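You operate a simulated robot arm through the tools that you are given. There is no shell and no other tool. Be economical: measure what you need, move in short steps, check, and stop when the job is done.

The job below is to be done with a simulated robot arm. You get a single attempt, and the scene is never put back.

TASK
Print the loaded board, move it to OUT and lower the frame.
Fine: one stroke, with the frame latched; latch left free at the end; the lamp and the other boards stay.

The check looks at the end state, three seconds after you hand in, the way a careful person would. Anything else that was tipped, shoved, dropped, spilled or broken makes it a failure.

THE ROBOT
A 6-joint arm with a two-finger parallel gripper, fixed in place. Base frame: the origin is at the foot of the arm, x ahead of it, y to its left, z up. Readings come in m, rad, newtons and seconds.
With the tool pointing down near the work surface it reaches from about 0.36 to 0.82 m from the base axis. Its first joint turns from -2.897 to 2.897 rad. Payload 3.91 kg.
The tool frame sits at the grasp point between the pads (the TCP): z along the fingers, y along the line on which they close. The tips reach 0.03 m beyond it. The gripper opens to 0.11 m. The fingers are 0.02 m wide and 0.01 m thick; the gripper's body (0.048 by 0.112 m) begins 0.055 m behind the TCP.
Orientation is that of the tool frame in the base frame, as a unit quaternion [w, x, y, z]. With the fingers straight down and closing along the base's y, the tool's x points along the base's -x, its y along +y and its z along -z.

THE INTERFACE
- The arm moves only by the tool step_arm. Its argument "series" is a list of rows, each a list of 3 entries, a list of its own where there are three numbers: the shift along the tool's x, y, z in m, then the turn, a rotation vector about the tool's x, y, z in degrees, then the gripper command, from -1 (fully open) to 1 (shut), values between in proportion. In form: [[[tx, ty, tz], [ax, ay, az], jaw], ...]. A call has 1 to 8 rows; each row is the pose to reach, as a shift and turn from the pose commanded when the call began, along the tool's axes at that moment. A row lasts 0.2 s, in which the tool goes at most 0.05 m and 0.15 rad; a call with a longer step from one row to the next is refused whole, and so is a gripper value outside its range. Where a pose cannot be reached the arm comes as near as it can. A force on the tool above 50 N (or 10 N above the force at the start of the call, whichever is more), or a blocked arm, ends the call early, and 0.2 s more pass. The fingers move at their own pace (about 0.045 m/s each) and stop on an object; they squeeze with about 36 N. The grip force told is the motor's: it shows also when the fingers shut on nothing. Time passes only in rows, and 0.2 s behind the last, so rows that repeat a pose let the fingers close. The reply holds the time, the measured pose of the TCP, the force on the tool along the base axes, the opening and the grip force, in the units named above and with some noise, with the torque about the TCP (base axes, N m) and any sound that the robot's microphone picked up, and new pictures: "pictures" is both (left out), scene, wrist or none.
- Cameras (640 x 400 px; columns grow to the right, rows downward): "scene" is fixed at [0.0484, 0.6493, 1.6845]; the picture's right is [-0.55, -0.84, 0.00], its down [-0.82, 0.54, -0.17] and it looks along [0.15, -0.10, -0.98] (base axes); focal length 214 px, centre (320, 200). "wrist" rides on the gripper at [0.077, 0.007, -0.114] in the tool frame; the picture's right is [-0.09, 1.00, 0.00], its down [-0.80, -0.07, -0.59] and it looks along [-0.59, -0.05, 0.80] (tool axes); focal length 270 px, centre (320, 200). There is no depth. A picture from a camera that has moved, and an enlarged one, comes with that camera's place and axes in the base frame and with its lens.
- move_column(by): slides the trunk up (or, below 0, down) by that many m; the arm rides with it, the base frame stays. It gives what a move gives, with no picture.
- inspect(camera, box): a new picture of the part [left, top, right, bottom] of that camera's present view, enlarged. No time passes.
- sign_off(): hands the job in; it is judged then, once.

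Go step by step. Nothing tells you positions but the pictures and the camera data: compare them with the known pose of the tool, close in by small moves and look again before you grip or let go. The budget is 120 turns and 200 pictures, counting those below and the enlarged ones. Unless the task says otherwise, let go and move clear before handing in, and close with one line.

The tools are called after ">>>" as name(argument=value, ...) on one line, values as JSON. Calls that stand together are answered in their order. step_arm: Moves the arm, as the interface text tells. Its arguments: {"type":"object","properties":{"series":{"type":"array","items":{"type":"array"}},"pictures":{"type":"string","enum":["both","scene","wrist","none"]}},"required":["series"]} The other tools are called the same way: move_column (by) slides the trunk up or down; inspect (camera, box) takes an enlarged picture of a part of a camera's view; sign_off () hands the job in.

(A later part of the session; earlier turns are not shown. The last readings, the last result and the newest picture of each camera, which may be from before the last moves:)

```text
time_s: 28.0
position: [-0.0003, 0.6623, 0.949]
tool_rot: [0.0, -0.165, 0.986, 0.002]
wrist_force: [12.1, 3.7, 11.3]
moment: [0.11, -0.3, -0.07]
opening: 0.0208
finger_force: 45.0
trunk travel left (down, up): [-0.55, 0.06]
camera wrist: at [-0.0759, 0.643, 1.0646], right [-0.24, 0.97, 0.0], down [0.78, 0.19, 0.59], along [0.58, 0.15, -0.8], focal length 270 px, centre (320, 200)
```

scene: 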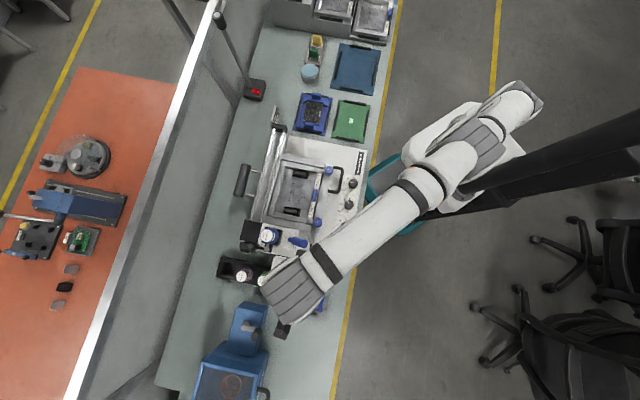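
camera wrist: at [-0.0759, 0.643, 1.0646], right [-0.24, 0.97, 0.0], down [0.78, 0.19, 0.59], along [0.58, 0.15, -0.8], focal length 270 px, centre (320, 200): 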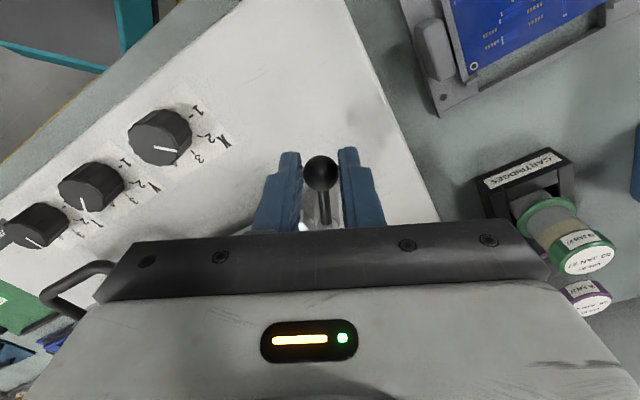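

>>> step_arm(series=[[[-0.0026, -0.0081, 0], [0, 0, -8], 1], [[-0.0042, -0.016, 0], [0, 0, -16], 1], [[-0.007, -0.0236, 0], [0, 0, -24], 1], [[-0.007, -0.0236, 0], [0, 0, -24], 1]], pictures="wrist")

```text
time_s: 29.0
position: [0.0129, 0.6413, 0.95]
tool_rot: [0.0, -0.367, 0.93, 0.001]
wrist_force: [-2.8, 0.6, 6.9]
moment: [0.08, 0.04, 0.08]
opening: 0.0209
finger_force: 45.0
trunk travel left (down, up): [-0.55, 0.06]
camera wrist: at [-0.0496, 0.5938, 1.0646], right [-0.62, 0.79, 0.0], down [0.63, 0.5, 0.59], along [0.47, 0.37, -0.8], focal length 270 px, centre (320, 200)
```

wrist: 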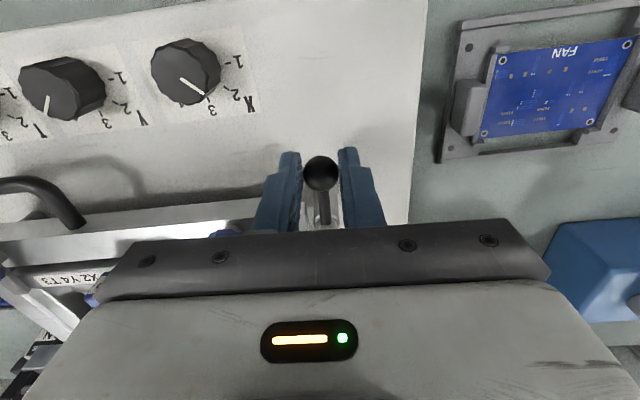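

The latch lever is back at its free position. I'll release it and rise.

>>> step_arm(series=[[[0, 0, 0], [0, 0, 0], 0.5], [[0, 0, 0], [0, 0, 0], 0.2], [[0, 0, 0], [0, 0, 0], 0.2], [[0, 0, -0.03], [0, 0, -1], 0.2], [[0, -0.03, -0.07], [0, 0, -2], 0.2], [[0.01, -0.07, -0.11], [0, 0, -2], 0.2], [[0.02, -0.11, -0.15], [0, 0, -2], 0.2], [[0.03, -0.15, -0.19], [0, 0, -2], 0.2]])

>>> inspect(camera="scene", box=[284, 210, 348, 250])

>>> inspect(camera="wrist", box=[200, 0, 440, 150])

```text
refused: row 6 steps farther than a row can; nothing moved
```

```text
10.00 times, centred on (316, 230) of scene
camera zoom: at [0.0484, 0.6493, 1.6845], right [-0.55, -0.84, 0.0], down [-0.82, 0.54, -0.17], along [0.15, -0.1, -0.98], focal length 2145 px, centre (360, -100)
```

zoom: 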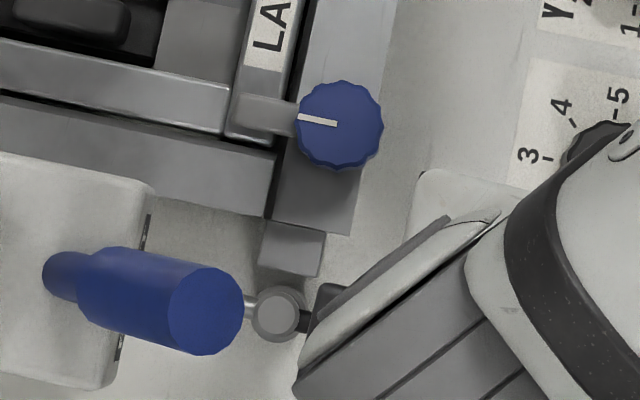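

```text
2.67 times, centred on (320, 75) of wrist
camera zoom: at [-0.0496, 0.5938, 1.0646], right [-0.62, 0.79, 0.0], down [0.63, 0.5, 0.59], along [0.47, 0.37, -0.8], focal length 721 px, centre (320, 533)
```

zoom: 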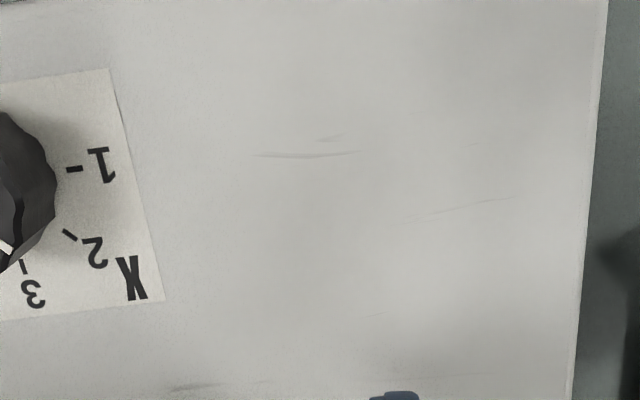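

That call had a step slightly too long. I'll repeat it with shorter steps.

>>> step_arm(series=[[[0, 0, 0], [0, 0, 0], 0.5], [[0, 0, 0], [0, 0, 0], 0.2], [[0, 0, 0], [0, 0, 0], 0.2], [[0, 0, -0.03], [0, 0, -1], 0.2], [[0, -0.02, -0.07], [0, 0, -2], 0.2], [[0.01, -0.05, -0.105], [0, 0, -2], 0.2], [[0.02, -0.08, -0.14], [0, 0, -2], 0.2], [[0.03, -0.12, -0.16], [0, 0, -2], 0.2]])

>>> inspect(camera="wrist", box=[160, 50, 440, 225])

```text
time_s: 30.8
position: [0.0744, 0.5308, 1.1117]
tool_rot: [0.0, -0.382, 0.924, 0.0]
wrist_force: [0.2, 0.5, -0.2]
moment: [0.05, 0.0, -0.02]
opening: 0.0439
finger_force: 0.0
trunk travel left (down, up): [-0.55, 0.06]
camera wrist: at [0.0135, 0.4816, 1.2264], right [-0.64, 0.77, 0.0], down [0.62, 0.52, 0.59], along [0.46, 0.38, -0.8], focal length 270 px, centre (320, 200)
```

scene: 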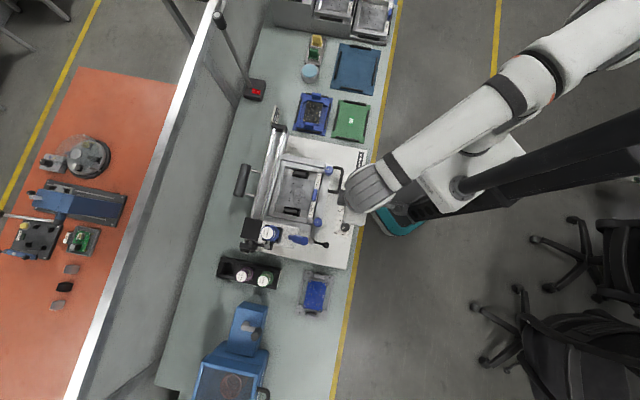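
wrist: 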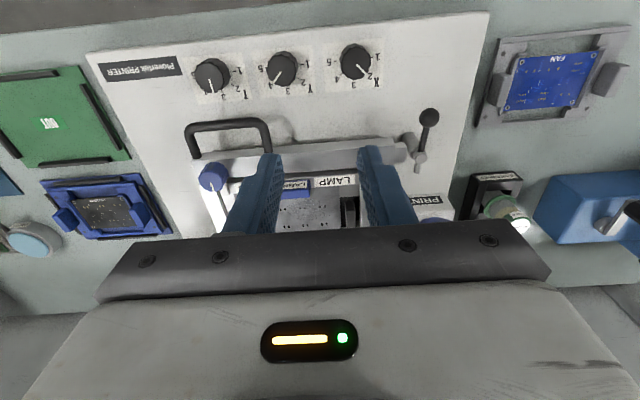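

```text
2.29 times, centred on (300, 138) of wrist
camera zoom: at [0.0135, 0.4816, 1.2264], right [-0.64, 0.77, 0.0], down [0.62, 0.52, 0.59], along [0.46, 0.38, -0.8], focal length 618 px, centre (366, 343)
```

zoom: 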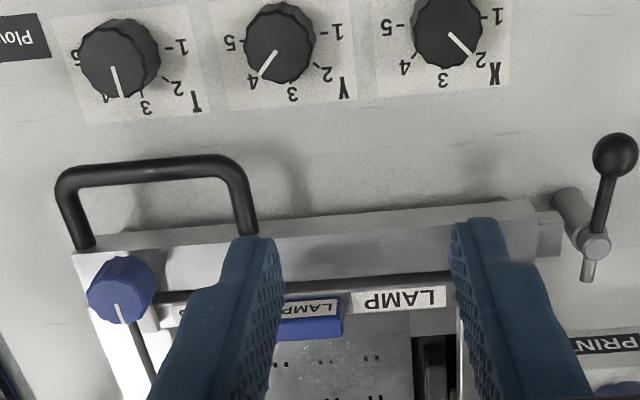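

The latch is free. The frame's U-handle bar is near (0.178, 0.469, 0.93) and runs along the bench. I'll turn the gripper 90° so its fingers straddle the bar, and hover over it.

>>> step_arm(series=[[[-0.005, -0.015, 0], [0, 0, 8], 0.2], [[-0.01, -0.03, 0], [0, 0, 16], 0.2], [[-0.015, -0.045, 0], [0, 0, 24], 0.2], [[-0.02, -0.06, 0], [0, 0, 32], 0.2], [[-0.029, -0.075, 0], [0, 0, 40], 0.2], [[-0.029, -0.09, 0], [0, 0, 48], 0.2], [[-0.029, -0.105, 0], [0, 0, 56], 0.2], [[-0.029, -0.113, 0], [0, 0, 64], 0.2]], pictures="none")

>>> step_arm(series=[[[0, 0, 0], [0, 0, 8], 0.1], [[0, 0, 0], [0, 0, 16], 0.1], [[0, 0, 0], [0, 0, 24], 0.1], [[0, 0, 0], [0, 0, 26], 0.1], [[0, 0, 0], [0, 0, 26], 0.1]])

>>> inspect(camera="wrist", box=[200, 40, 440, 190])

>>> inspect(camera="scene", box=[220, 130, 348, 210])

```text
time_s: 32.6
position: [0.1723, 0.473, 1.11]
tool_rot: [0.0, 0.166, 0.986, 0.0]
wrist_force: [-0.7, -0.3, 0.0]
moment: [-0.02, 0.0, -0.02]
opening: 0.044
finger_force: 0.0
trunk travel left (down, up): [-0.55, 0.06]
```

```text
time_s: 33.8
position: [0.1727, 0.4743, 1.1092]
tool_rot: [0.001, 0.382, 0.924, 0.0]
wrist_force: [-0.8, 0.4, 0.2]
moment: [-0.01, 0.02, 0.0]
opening: 0.0495
finger_force: 0.1
trunk travel left (down, up): [-0.55, 0.06]
camera wrist: at [0.1219, 0.5334, 1.2239], right [0.77, 0.64, 0.0], down [0.52, -0.62, 0.59], along [0.38, -0.46, -0.8], focal length 270 px, centre (320, 200)
```

scene: 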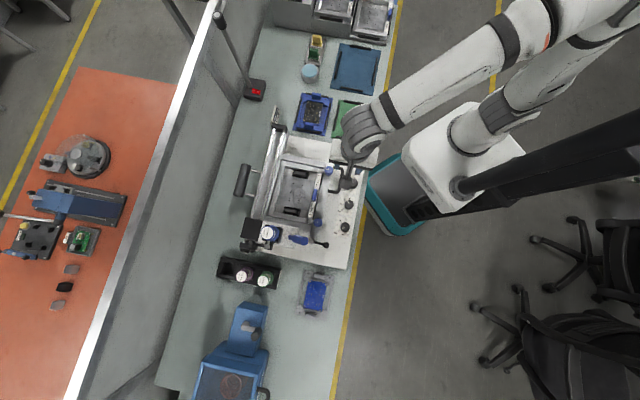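
wrist: 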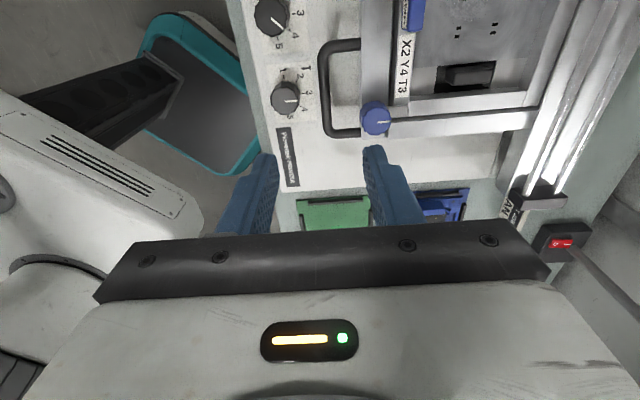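

```text
2.67 times, centred on (320, 115) of wrist
camera zoom: at [0.1219, 0.5334, 1.2239], right [0.77, 0.64, 0.0], down [0.52, -0.62, 0.59], along [0.38, -0.46, -0.8], focal length 721 px, centre (320, 427)
```

zoom: 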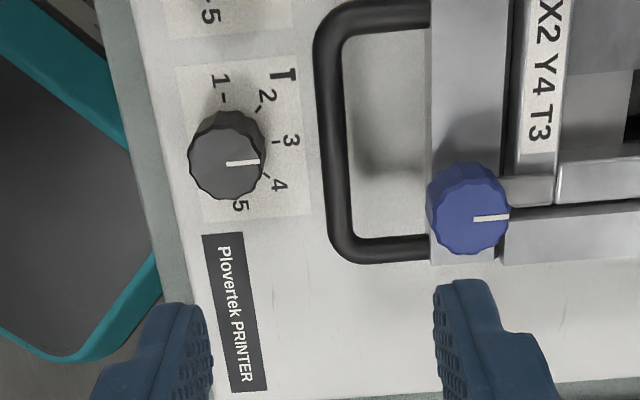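

```text
5.00 times, centred on (284, 170) of scene
camera zoom: at [0.0484, 0.6493, 1.6845], right [-0.55, -0.84, 0.0], down [-0.82, 0.54, -0.17], along [0.15, -0.1, -0.98], focal length 1072 px, centre (500, 350)
```

zoom: 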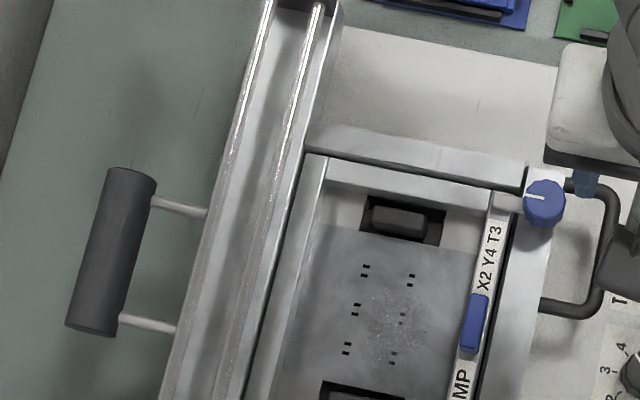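

The bar is about 5 mm off the finger centre, so I'll correct and descend to just around it.

>>> step_arm(series=[[[0, 0.0055, 0.04], [0, 0, 0], 0.1], [[0, 0.0055, 0.08], [0, 0, 0], 0.1], [[0, 0.0055, 0.12], [0, 0, 0], 0.1], [[0, 0.0055, 0.15], [0, 0, 0], 0.1]], pictures="wrist")

>>> inspect(camera="wrist", box=[220, 60, 460, 210])

```text
time_s: 34.8
position: [0.1803, 0.4785, 0.9561]
tool_rot: [0.0, 0.383, 0.924, 0.0]
wrist_force: [-0.9, 0.1, -0.4]
moment: [-0.03, 0.0, -0.01]
opening: 0.0495
finger_force: 0.1
trunk travel left (down, up): [-0.55, 0.06]
camera wrist: at [0.1294, 0.5385, 1.0713], right [0.77, 0.64, 0.0], down [0.52, -0.62, 0.59], along [0.38, -0.46, -0.8], focal length 270 px, centre (320, 200)
```

wrist: 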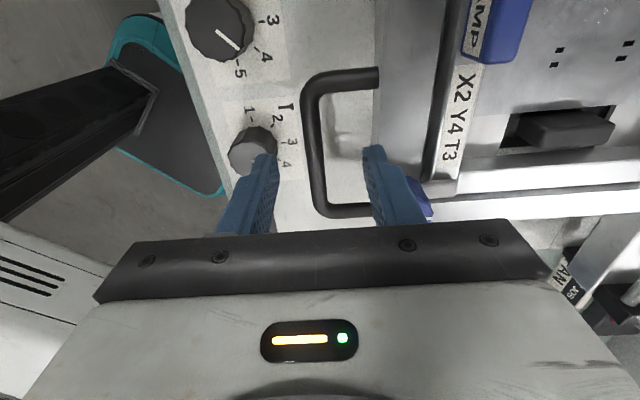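

```text
2.67 times, centred on (340, 135) of wrist
camera zoom: at [0.1294, 0.5385, 1.0713], right [0.77, 0.64, 0.0], down [0.52, -0.62, 0.59], along [0.38, -0.46, -0.8], focal length 721 px, centre (267, 373)
```

zoom: 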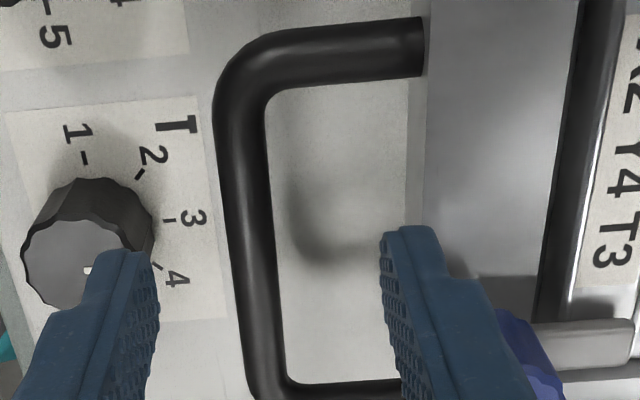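

The bar lies slightly toward the robot from centre. I'll shift 4 mm, narrow the gap and lower a bit more.

>>> step_arm(series=[[[0, -0.0045, 0], [0, 0, 0], 0.3], [[0, -0.0045, 0], [0, 0, 0], 0.3], [[0, -0.0045, 0.008], [0, 0, 0], 0.3], [[0, -0.0045, 0.016], [0, 0, 0], 0.3]], pictures="wrist")

>>> inspect(camera="wrist", box=[220, 60, 460, 210])

```text
time_s: 35.8
position: [0.175, 0.4745, 0.9412]
tool_rot: [0.0, 0.382, 0.924, 0.0]
wrist_force: [0.7, -0.1, 0.5]
moment: [0.01, 0.0, -0.05]
opening: 0.0388
finger_force: 0.0
trunk travel left (down, up): [-0.55, 0.06]
camera wrist: at [0.1241, 0.5343, 1.057], right [0.77, 0.64, 0.0], down [0.52, -0.62, 0.59], along [0.38, -0.46, -0.8], focal length 270 px, centre (320, 200)
```

wrist: 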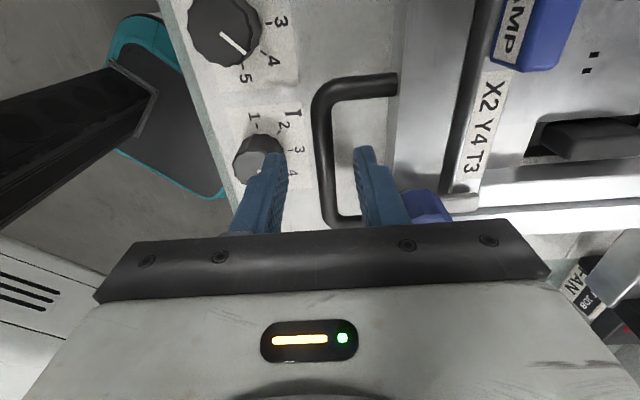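

```text
2.67 times, centred on (340, 135) of wrist
camera zoom: at [0.1241, 0.5343, 1.057], right [0.77, 0.64, 0.0], down [0.52, -0.62, 0.59], along [0.38, -0.46, -0.8], focal length 721 px, centre (267, 373)
```

zoom: 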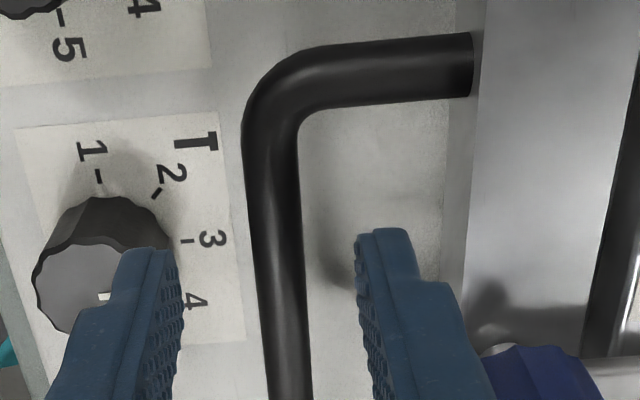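

>>> step_arm(series=[[[0, 0, 0], [0, 0, 0], 1], [[0, 0, 0], [0, 0, 0], 1], [[0, 0, 0], [0, 0, 0], 1], [[0, 0, 0], [0, 0, 0], 1]], pictures="wrist")

>>> inspect(camera="wrist", box=[220, 60, 460, 210])

```text
time_s: 36.8
position: [0.1757, 0.4744, 0.942]
tool_rot: [-0.001, 0.382, 0.924, 0.001]
wrist_force: [4.4, 3.1, 10.1]
moment: [0.08, -0.17, -0.01]
opening: 0.0003
finger_force: 35.9
trunk travel left (down, up): [-0.55, 0.06]
camera wrist: at [0.1244, 0.5343, 1.0581], right [0.77, 0.64, 0.0], down [0.52, -0.62, 0.59], along [0.38, -0.45, -0.8], focal length 270 px, centre (320, 200)
```

wrist: 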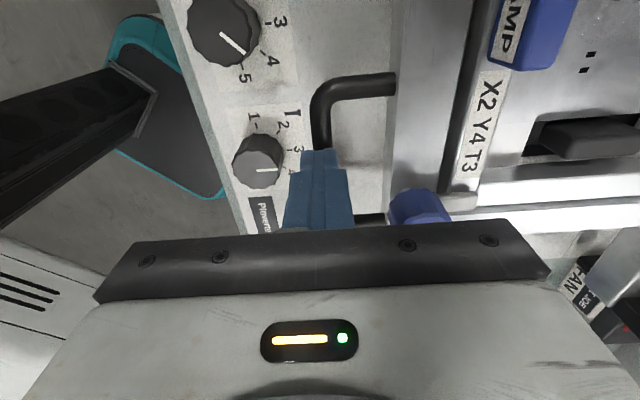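

```text
2.67 times, centred on (340, 135) of wrist
camera zoom: at [0.1244, 0.5343, 1.0581], right [0.77, 0.64, 0.0], down [0.52, -0.62, 0.59], along [0.38, -0.45, -0.8], focal length 721 px, centre (267, 373)
```

zoom: 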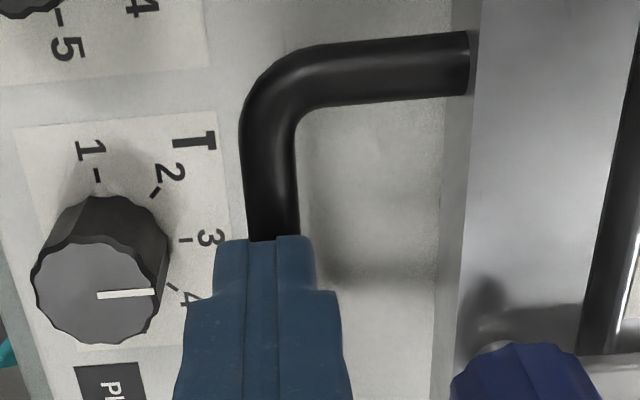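

The fingers shut just on top of the bar, so its top is at about z 0.912. I'll rise slightly, open a little and go about 2 cm lower.

>>> step_arm(series=[[[0, 0, -0.012], [0, 0, 0], 1], [[0, 0.001, -0.012], [0, 0, 0], 0.45], [[0, 0.001, -0.012], [0, 0, 0], 0.45], [[0, 0.001, 0.0], [0, 0, 0], 0.45], [[0, 0.001, 0.01], [0, 0, 0], 0.45], [[0, 0.001, 0.018], [0, 0, 0], 0.45]], pictures="wrist")

>>> inspect(camera="wrist", box=[220, 60, 460, 210])

```text
time_s: 38.2
position: [0.174, 0.4745, 0.9241]
tool_rot: [0.0, 0.383, 0.924, 0.001]
wrist_force: [-1.0, 0.0, -0.2]
moment: [0.0, 0.03, -0.03]
opening: 0.0304
finger_force: 0.0
trunk travel left (down, up): [-0.55, 0.06]
camera wrist: at [0.1231, 0.5343, 1.0389], right [0.77, 0.64, 0.0], down [0.52, -0.62, 0.59], along [0.38, -0.46, -0.8], focal length 270 px, centre (320, 200)
```

wrist: 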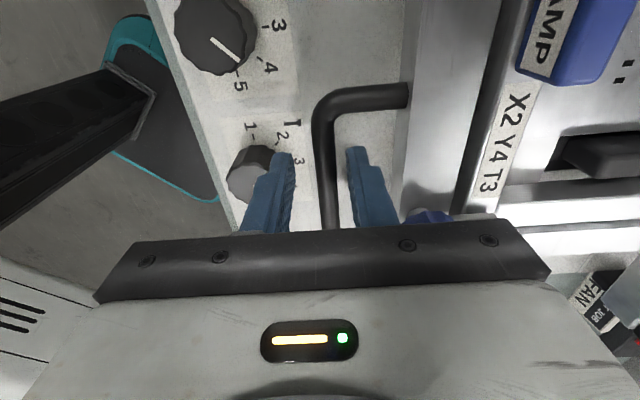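

```text
2.67 times, centred on (340, 135) of wrist
camera zoom: at [0.1231, 0.5343, 1.0389], right [0.77, 0.64, 0.0], down [0.52, -0.62, 0.59], along [0.38, -0.46, -0.8], focal length 721 px, centre (267, 373)
```

zoom: 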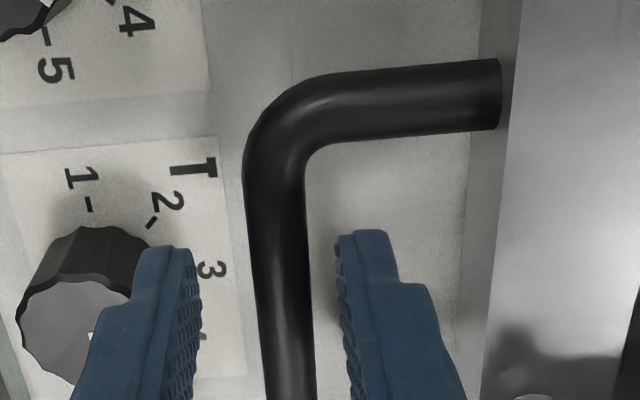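

The fingers now straddle the bar. I'll close on it.

>>> step_arm(series=[[[0, 0, 0.003], [0, 0, 0], 0.45], [[0, 0, 0.003], [0, 0, 0], 1], [[0, 0, 0.003], [0, 0, 0], 1], [[0, 0, 0.003], [0, 0, 0], 1]], pictures="none")

```text
time_s: 39.2
position: [0.1778, 0.4771, 0.9218]
tool_rot: [0.0, 0.382, 0.924, 0.001]
wrist_force: [17.1, 15.4, 3.0]
moment: [0.61, 0.08, 0.84]
opening: 0.012
finger_force: 44.9
trunk travel left (down, up): [-0.55, 0.06]
```

The 12 mm bar is gripped. I'll ease the side load and lift a few centimetres, watching the force to find the hinge arc.

>>> step_arm(series=[[[0, 0.004, -0.003], [0, 0, 0], 1], [[0, 0.004, -0.013], [0, 0, 0], 1], [[0, 0.006, -0.028], [0, 0, 0], 1], [[0, 0.008, -0.043], [0, 0, 0], 1], [[0, 0.01, -0.058], [0, 0, 0], 1]])

```text
time_s: 40.4
position: [0.1806, 0.4806, 0.9796]
tool_rot: [0.001, 0.383, 0.924, -0.001]
wrist_force: [-10.4, -1.9, -1.6]
moment: [0.28, 0.52, 0.89]
opening: 0.0117
finger_force: 45.1
trunk travel left (down, up): [-0.55, 0.06]
camera wrist: at [0.1299, 0.5412, 1.0949], right [0.77, 0.64, 0.0], down [0.52, -0.62, 0.6], along [0.38, -0.46, -0.8], focal length 270 px, centre (320, 200)
```

scene: 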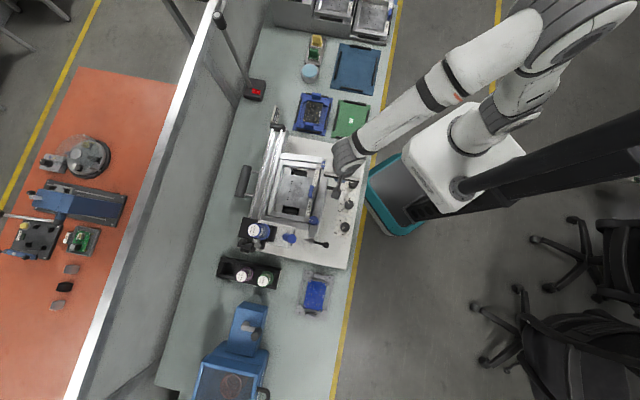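
wrist: 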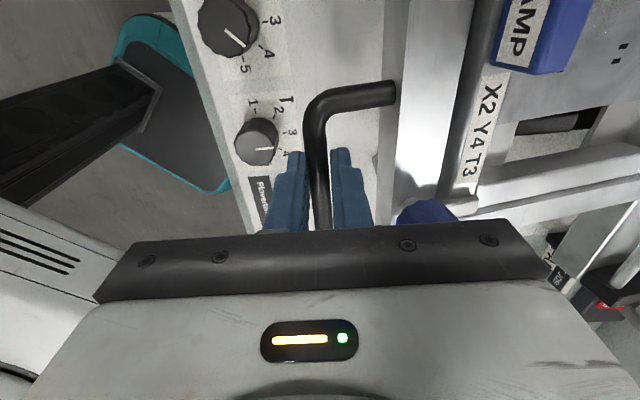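

The whole lid tilts (rails, carriage and counterweight), which fits a hinge near the rails at about 0.28 m radius. I'll follow that arc further.

>>> step_arm(series=[[[0, 0.002, -0.028], [0, 0, 0], 1], [[0, 0.012, -0.061], [0, 0, 0], 1], [[0, 0.021, -0.084], [0, 0, 0], 1], [[0, 0.032, -0.105], [0, 0, 0], 1], [[0, 0.045, -0.126], [0, 0, 0], 1]])

```text
time_s: 41.6
position: [0.2177, 0.5171, 1.1013]
tool_rot: [-0.001, 0.383, 0.924, -0.001]
wrist_force: [24.7, 24.8, -28.7]
moment: [0.66, -0.34, 0.74]
opening: 0.0119
finger_force: 44.8
trunk travel left (down, up): [-0.55, 0.06]
camera wrist: at [0.1676, 0.5778, 1.2168], right [0.77, 0.64, 0.0], down [0.52, -0.61, 0.59], along [0.38, -0.46, -0.8], focal length 270 px, centre (320, 200)
```

scene: 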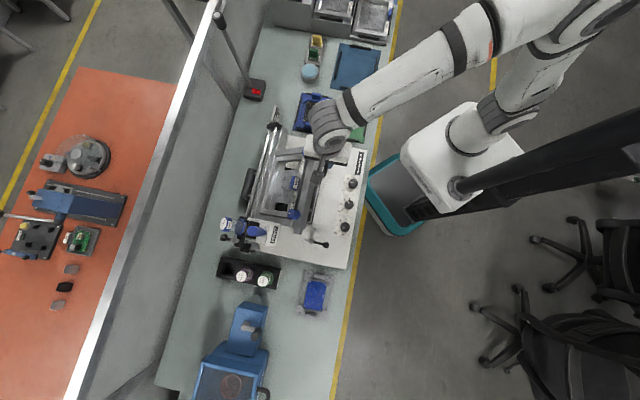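
wrist: 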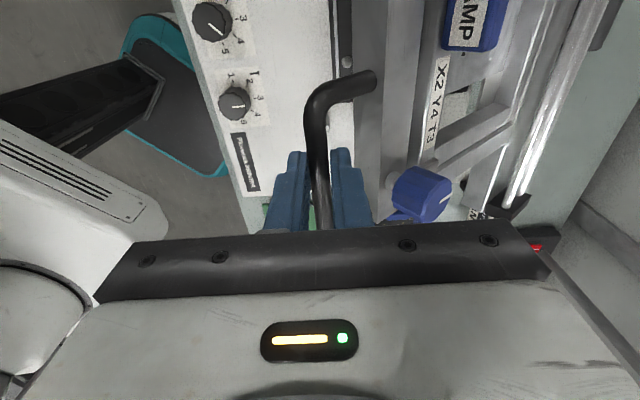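

The load shows the radius is a bit smaller, with the hinge near s 0.70, z 0.93 and about 0.24 m from the bar. I'll continue on the corrected arc.

>>> step_arm(series=[[[0, 0.012, -0.004], [0, 0, 0], 1], [[0, 0.0335, -0.021], [0, 0, 0], 1], [[0, 0.05, -0.034], [0, 0, 0], 1], [[0, 0.0675, -0.046], [0, 0, 0], 1], [[0, 0.087, -0.056], [0, 0, 0], 1]])

```text
time_s: 42.8
position: [0.272, 0.5726, 1.1654]
tool_rot: [0.0, 0.383, 0.924, 0.003]
wrist_force: [-6.8, -11.6, 24.1]
moment: [-0.04, 0.29, 0.77]
opening: 0.0118
finger_force: 45.3
trunk travel left (down, up): [-0.55, 0.06]
camera wrist: at [0.2213, 0.6323, 1.2807], right [0.77, 0.64, 0.01], down [0.52, -0.62, 0.59], along [0.38, -0.45, -0.81], focal length 270 px, centre (320, 200)
```

scene: 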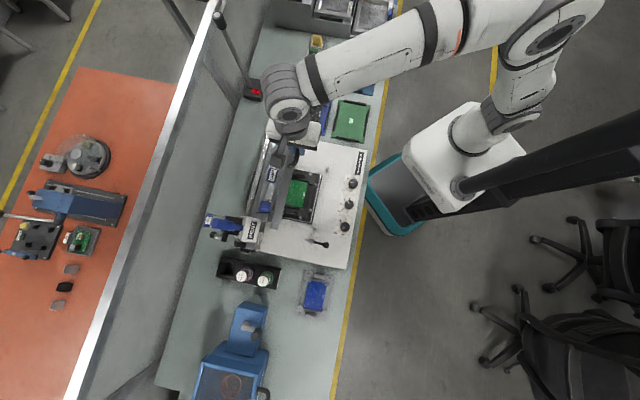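
wrist: 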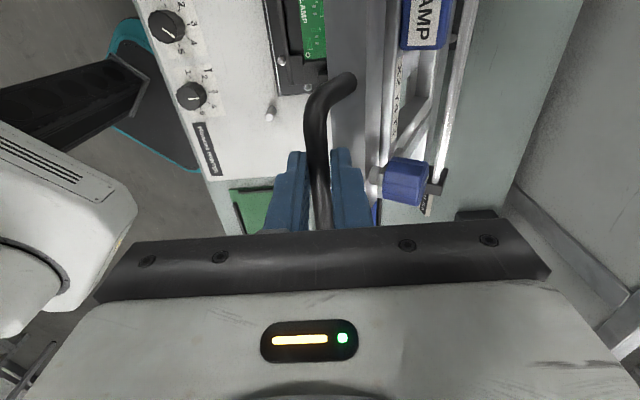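

The LAMP board in its black pallet is now exposed. The lid is at about 65°, so I'll continue toward vertical.

>>> step_arm(series=[[[0, 0.01, -0.012], [0, 0, 0], 1], [[0, 0.0365, -0.019], [0, 0, 0], 1], [[0, 0.057, -0.023], [0, 0, 0], 1], [[0, 0.0785, -0.026], [0, 0, 0], 1]])

```text
time_s: 43.7
position: [0.31, 0.611, 1.1874]
tool_rot: [-0.002, 0.381, 0.924, -0.007]
wrist_force: [-11.6, -23.4, 10.7]
moment: [-0.63, 0.09, 0.15]
opening: 0.0117
finger_force: 44.7
trunk travel left (down, up): [-0.55, 0.06]
stopped in row 4: the force on the tool passed its limit at 58 N (the readings are from after the stop); the commanded pose is now the measured one
camera wrist: at [0.2603, 0.6723, 1.3031], right [0.76, 0.64, -0.01], down [0.52, -0.61, 0.6], along [0.38, -0.46, -0.8], focal length 270 px, centre (320, 200)
```

scene: 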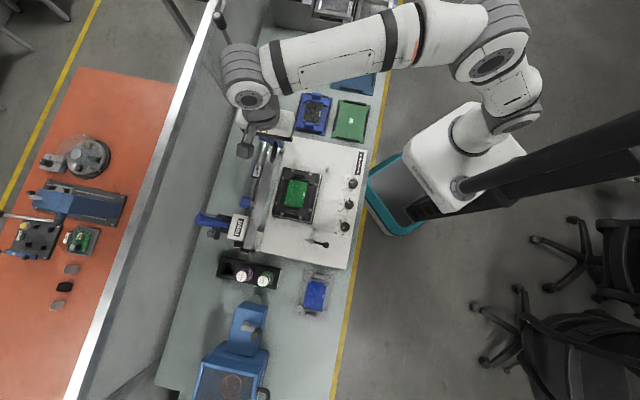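
wrist: 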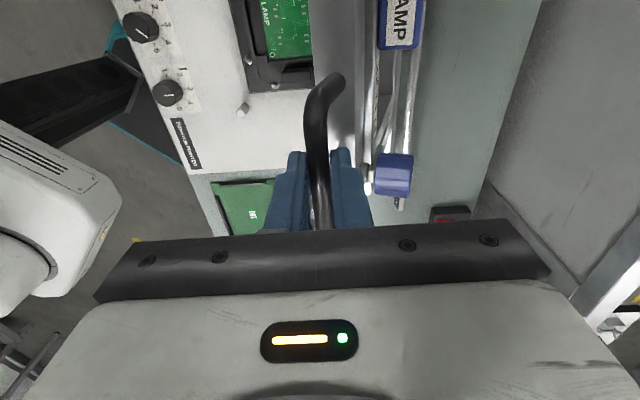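

The lid stopped at about 78°, possibly on its open stop. The wrist is near the lamp pole, so I'll check that first.

>>> inspect(camera="scene", box=[170, 0, 330, 100])

>>> inspect(camera="scene", box=[190, 110, 350, 260])

>>> inspect(camera="wrist", box=[360, 100, 640, 275])

```text
4.00 times, centred on (250, 50) of scene
camera zoom: at [0.0484, 0.6493, 1.6845], right [-0.55, -0.84, 0.0], down [-0.82, 0.54, -0.17], along [0.15, -0.1, -0.98], focal length 858 px, centre (600, 800)
```

zoom: 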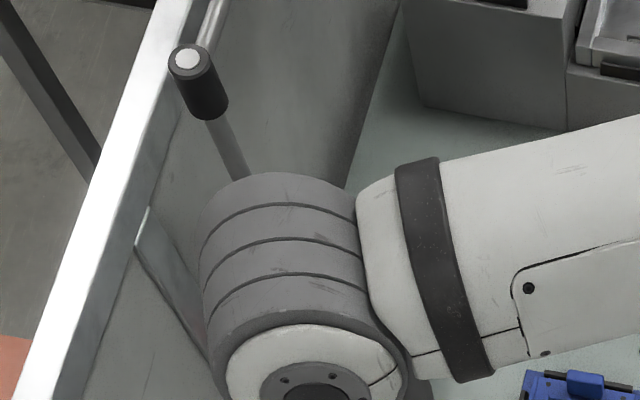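

```text
2.67 times, centred on (270, 185) of scene
camera zoom: at [0.0484, 0.6493, 1.6845], right [-0.55, -0.84, 0.0], down [-0.82, 0.54, -0.17], along [0.15, -0.1, -0.98], focal length 572 px, centre (453, 240)
```

zoom: 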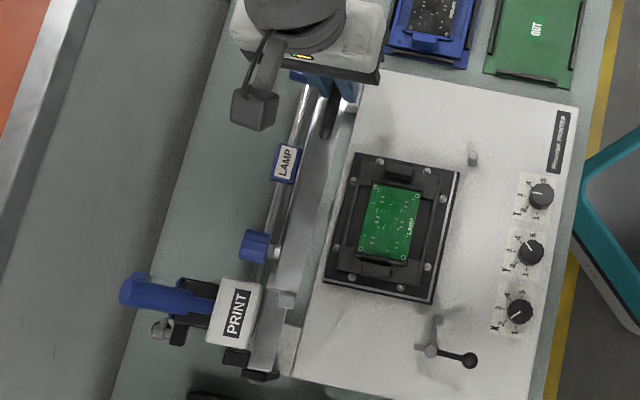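

```text
2.29 times, centred on (500, 188) of wrist
camera zoom: at [0.2603, 0.6723, 1.3031], right [0.76, 0.64, -0.01], down [0.52, -0.61, 0.6], along [0.38, -0.46, -0.8], focal length 618 px, centre (-91, 229)
```

zoom: 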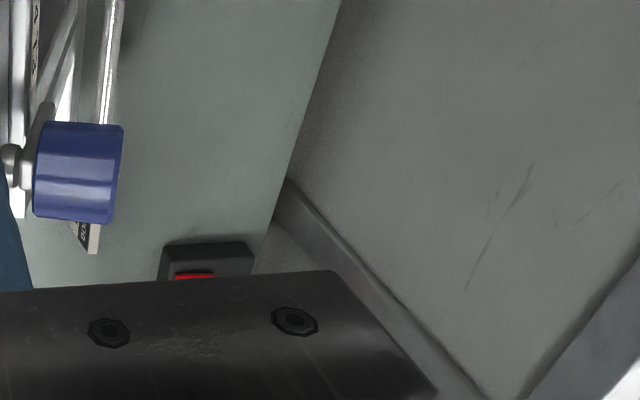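

The lamp is untouched, about 0.4 m away, and the lid is nearly upright. I'll loosen the grip slightly with the fingers still straddling the bar, to see whether the lid stays open by itself.

>>> step_arm(series=[[[0, 0, 0], [0, 0, 0], 0.6], [[0, 0, 0], [0, 0, 0], 0.5], [[0, 0, 0], [0, 0, 0], 0.5], [[0, 0, 0], [0, 0, 0], 0.5], [[0, 0, 0], [0, 0, 0], 0.5]], pictures="wrist")

>>> inspect(camera="wrist", box=[240, 60, 432, 240])

```text
time_s: 44.9
position: [0.3131, 0.6165, 1.1844]
tool_rot: [-0.003, 0.382, 0.924, -0.008]
wrist_force: [-0.4, 0.5, 0.7]
moment: [0.0, -0.03, 0.01]
opening: 0.0277
finger_force: 0.0
trunk travel left (down, up): [-0.55, 0.06]
camera wrist: at [0.2639, 0.6778, 1.2989], right [0.77, 0.64, -0.01], down [0.52, -0.61, 0.6], along [0.37, -0.46, -0.8], focal length 270 px, centre (320, 200)
```

wrist: 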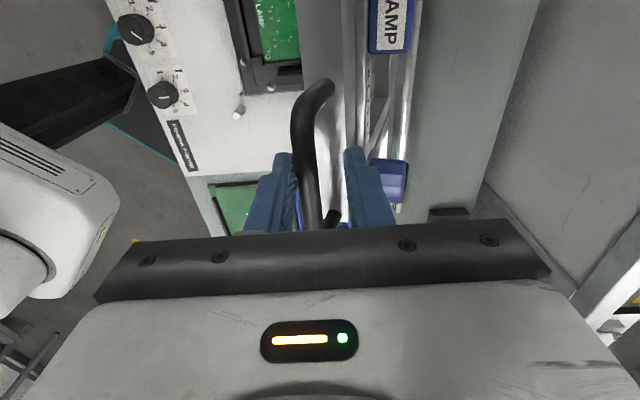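

```text
2.22 times, centred on (336, 150) of wrist
camera zoom: at [0.2639, 0.6778, 1.2989], right [0.77, 0.64, -0.01], down [0.52, -0.61, 0.6], along [0.37, -0.46, -0.8], focal length 601 px, centre (284, 311)
```

zoom: 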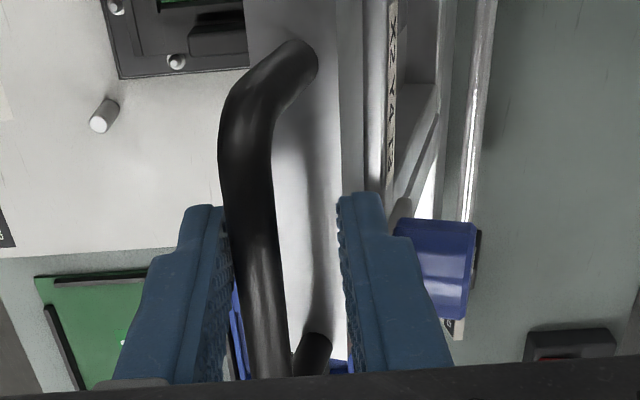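

>>> step_arm(series=[[[0, -0.008, 0], [0, 0, 0], 0.5], [[0, -0.008, 0], [0, 0, 0], 0.5], [[0, -0.008, 0], [0, 0, 0], 0.5], [[0, -0.008, 0], [0, 0, 0], 0.5], [[0, -0.008, 0], [0, 0, 0], 0.5]], pictures="wrist")

>>> inspect(camera="wrist", box=[240, 60, 432, 240])

```text
time_s: 46.1
position: [0.3081, 0.6119, 1.1834]
tool_rot: [-0.003, 0.382, 0.924, -0.007]
wrist_force: [0.0, 0.1, -0.2]
moment: [-0.02, 0.03, 0.02]
opening: 0.0276
finger_force: 0.1
trunk travel left (down, up): [-0.55, 0.06]
camera wrist: at [0.2584, 0.6721, 1.2989], right [0.77, 0.64, -0.01], down [0.52, -0.61, 0.6], along [0.37, -0.46, -0.8], focal length 270 px, centre (320, 200)
```

wrist: 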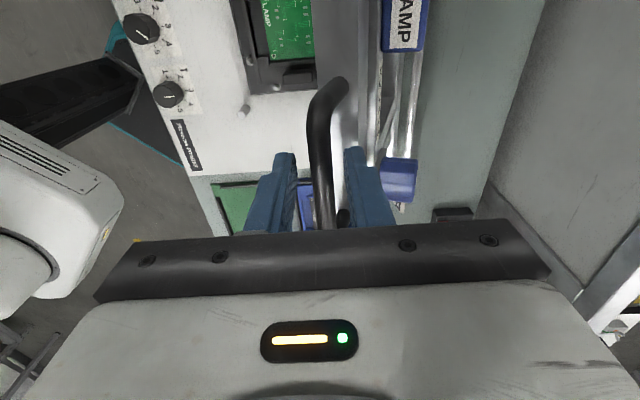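

```text
2.22 times, centred on (336, 150) of wrist
camera zoom: at [0.2584, 0.6721, 1.2989], right [0.77, 0.64, -0.01], down [0.52, -0.61, 0.6], along [0.37, -0.46, -0.8], focal length 601 px, centre (284, 311)
```

zoom: 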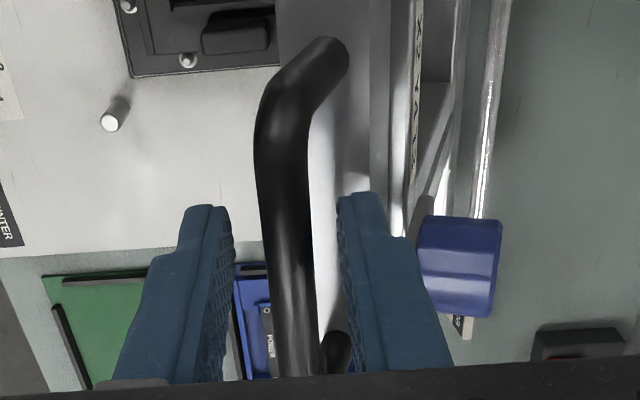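

The lid stays open by itself. I'll lift clear and move above the pallet for a close look, turning back to the original orientation.

>>> step_arm(series=[[[0, 0, -0.04], [0, 0, 0], 0.4], [[0, 0, -0.08], [0, 0, 0], 0.3], [[0, -0.03, -0.1], [-0.87, 0, -5], 0], [[0.01, -0.06, -0.1], [-0.87, 0, -13], -0.5], [[0.02, -0.09, -0.1], [-0.87, 0, -21], -1], [[0.03, -0.11, -0.1], [-0.87, 0, -29], -1], [[0.045, -0.11, -0.1], [-0.87, 0, -37], -1], [[0.06, -0.11, -0.1], [-0.87, 0, -45], -1]], pictures="none")

>>> step_arm(series=[[[0, 0, 0], [0, 0, -8], -1], [[0, 0, 0.02], [0, 0, -16], -1], [[0, 0, 0.04], [0, 0, -24], -1], [[0, 0, 0.06], [0, 0, -32], -1], [[0, 0, 0.08], [0, 0, -40], -1], [[0, 0, 0.09], [0, 0, -45], -1], [[0, 0, 0.09], [0, 0, -45], -1]])

>>> inspect(camera="wrist", box=[200, 60, 440, 210])

>>> inspect(camera="scene", box=[256, 160, 336, 210])

```text
time_s: 47.9
position: [0.189, 0.5782, 1.2861]
tool_rot: [-0.002, -0.002, 1.0, 0.001]
wrist_force: [0.7, 0.3, -0.4]
moment: [-0.01, -0.04, 0.02]
opening: 0.1099
finger_force: 0.0
trunk travel left (down, up): [-0.55, 0.06]
```

```text
time_s: 49.5
position: [0.1894, 0.5767, 1.1954]
tool_rot: [-0.002, -0.385, 0.923, 0.001]
wrist_force: [-0.1, 1.1, 0.6]
moment: [0.0, 0.02, -0.01]
opening: 0.11
finger_force: 0.2
trunk travel left (down, up): [-0.55, 0.06]
camera wrist: at [0.129, 0.5273, 1.3107], right [-0.64, 0.76, 0.0], down [0.62, 0.52, 0.59], along [0.45, 0.38, -0.81], focal length 270 px, centre (320, 200)
```

scene: 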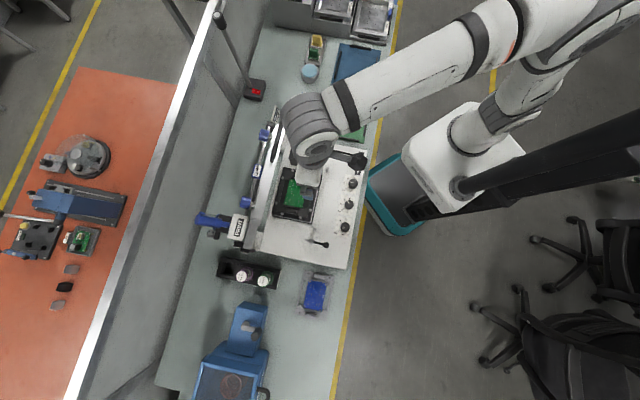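
wrist: 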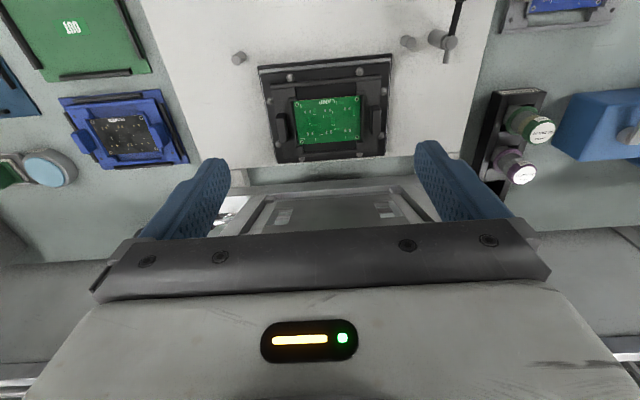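

```text
2.67 times, centred on (320, 135) of wrist
camera zoom: at [0.129, 0.5273, 1.3107], right [-0.64, 0.76, 0.0], down [0.62, 0.52, 0.59], along [0.45, 0.38, -0.81], focal length 721 px, centre (320, 373)
```

zoom: 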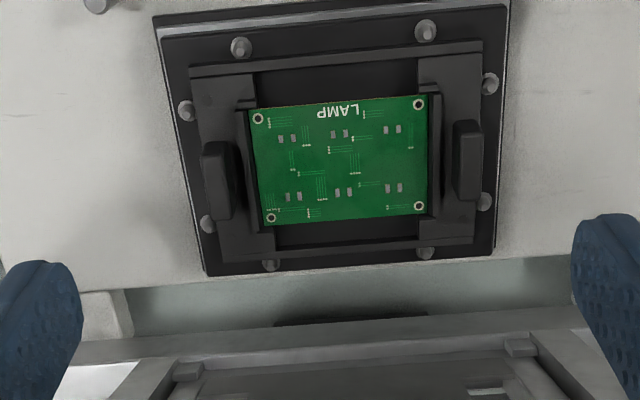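

```text
8.00 times, centred on (296, 185) of scene
camera zoom: at [0.0484, 0.6493, 1.6845], right [-0.55, -0.84, 0.0], down [-0.82, 0.54, -0.17], along [0.15, -0.1, -0.98], focal length 1716 px, centre (512, 320)
```

zoom: 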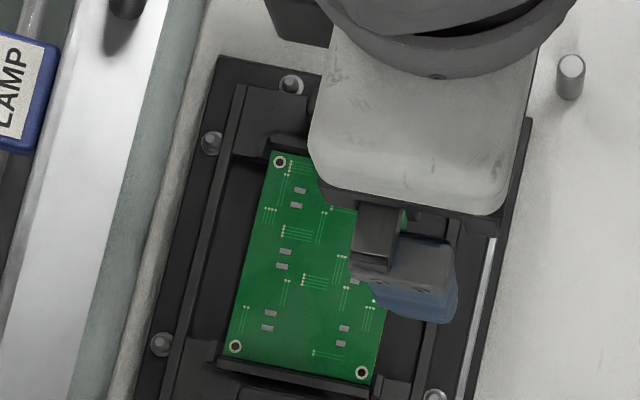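

The print shows on the board. The pallet is held between locating pins and has two upright fins, at about t 0.214 and 0.349 along the bench. I'll approach the nearer fin with the tool tilted 25° so the hand keeps clear of the raised lid.

>>> step_arm(series=[[[0, -0.02, 0.02], [0, -8, 0], -0.6], [[0, -0.04, 0.04], [0, -16, 0], -0.3], [[0, -0.06, 0.06], [0, -24, 0], 0], [[-0.01, -0.06, 0.1], [0, -25, 0], 0.1], [[-0.02, -0.06, 0.14], [0, -25, 0], 0.1], [[-0.04, -0.06, 0.17], [0, -25, 0], 0.1], [[-0.06, -0.06, 0.185], [0, -25, 0], 0.1], [[-0.06, -0.06, 0.185], [0, -25, 0], 0.1]])

>>> inspect(camera="wrist", box=[200, 60, 440, 210])

```text
time_s: 51.3
position: [0.2751, 0.579, 1.0102]
tool_rot: [0.198, -0.375, 0.902, 0.085]
wrist_force: [-0.4, -0.6, -0.1]
moment: [-0.01, 0.02, -0.01]
opening: 0.0495
finger_force: 0.1
trunk travel left (down, up): [-0.55, 0.06]
camera wrist: at [0.1855, 0.5002, 1.082], right [-0.65, 0.76, 0.04], down [0.39, 0.28, 0.88], along [0.65, 0.58, -0.48], focal length 270 px, centre (320, 200)
```

scene: 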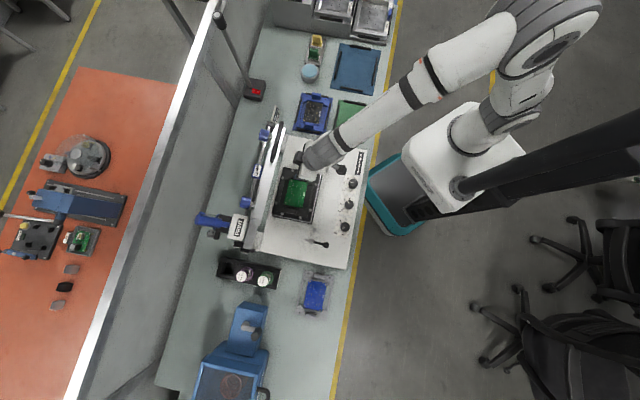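
wrist: 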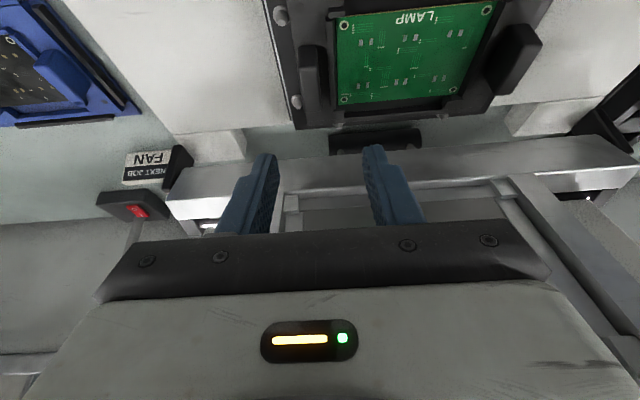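

```text
2.67 times, centred on (320, 135) of wrist
camera zoom: at [0.1855, 0.5002, 1.082], right [-0.65, 0.76, 0.04], down [0.39, 0.28, 0.88], along [0.65, 0.58, -0.48], focal length 721 px, centre (320, 373)
```

zoom: 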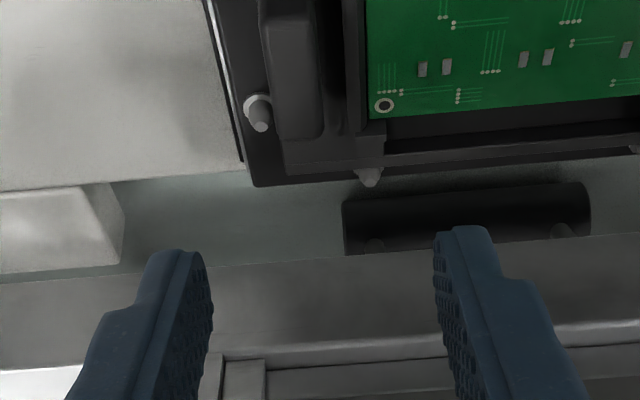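

>>> inspect(camera="scene", box=[264, 160, 344, 210])

>>> inspect(camera="wrist", box=[260, 0, 580, 140])

```text
8.00 times, centred on (304, 185) of scene
camera zoom: at [0.0484, 0.6493, 1.6845], right [-0.55, -0.84, 0.0], down [-0.82, 0.54, -0.17], along [0.15, -0.1, -0.98], focal length 1716 px, centre (448, 320)
```

zoom: 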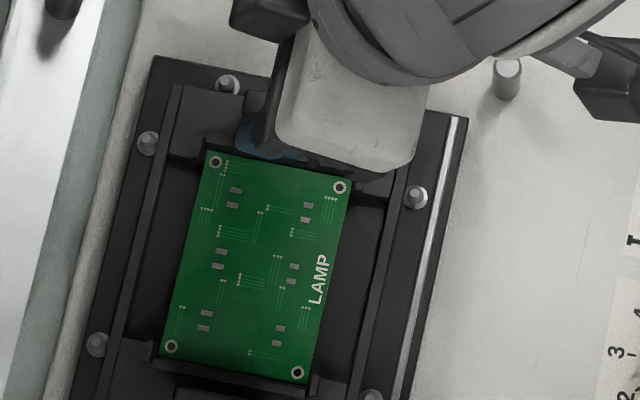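

```text
2.00 times, centred on (420, 70) of wrist
camera zoom: at [0.1855, 0.5002, 1.082], right [-0.65, 0.76, 0.04], down [0.39, 0.28, 0.88], along [0.65, 0.58, -0.48], focal length 541 px, centre (120, 460)
```

zoom: 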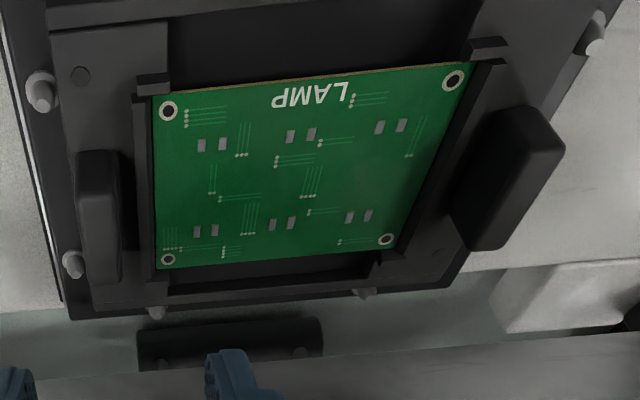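

Paste shows on all six pad pairs. The inner finger must stay off the board edge, so I'll narrow the gap to about 28 mm and descend part-way to check.

>>> step_arm(series=[[[0.0, -0.001, 0], [0, 0, 0], 0.49], [[0.0, -0.001, 0], [0, 0, 0], 0.49], [[0.0105, -0.001, 0.0227], [0, 0, 0], 0.49], [[0.0105, -0.001, 0.0227], [0, 0, 0], 0.49]], pictures="wrist")

>>> inspect(camera="wrist", box=[220, 40, 440, 178])

```text
time_s: 52.3
position: [0.2744, 0.5772, 0.9866]
tool_rot: [0.198, -0.374, 0.902, 0.085]
wrist_force: [-0.5, 0.2, 0.0]
moment: [-0.01, 0.0, 0.0]
opening: 0.0281
finger_force: 0.0
trunk travel left (down, up): [-0.55, 0.06]
camera wrist: at [0.1853, 0.4997, 1.0578], right [-0.65, 0.76, 0.04], down [0.39, 0.28, 0.88], along [0.65, 0.58, -0.48], focal length 270 px, centre (320, 200)
```

wrist: 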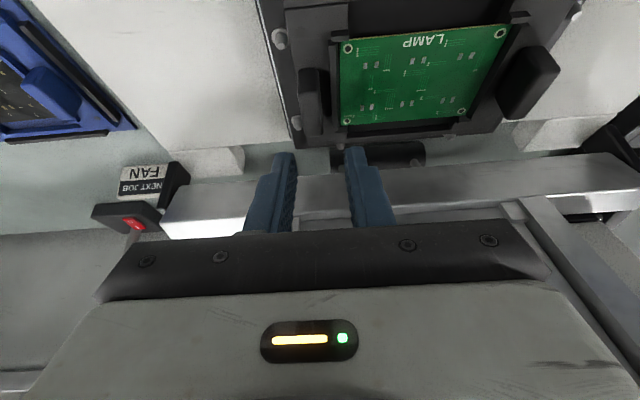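

```text
2.90 times, centred on (330, 109) of wrist
camera zoom: at [0.1853, 0.4997, 1.0578], right [-0.65, 0.76, 0.04], down [0.39, 0.28, 0.88], along [0.65, 0.58, -0.48], focal length 783 px, centre (291, 464)
```

zoom: 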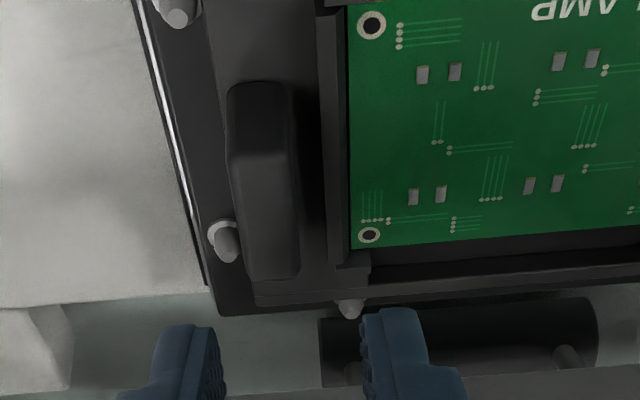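

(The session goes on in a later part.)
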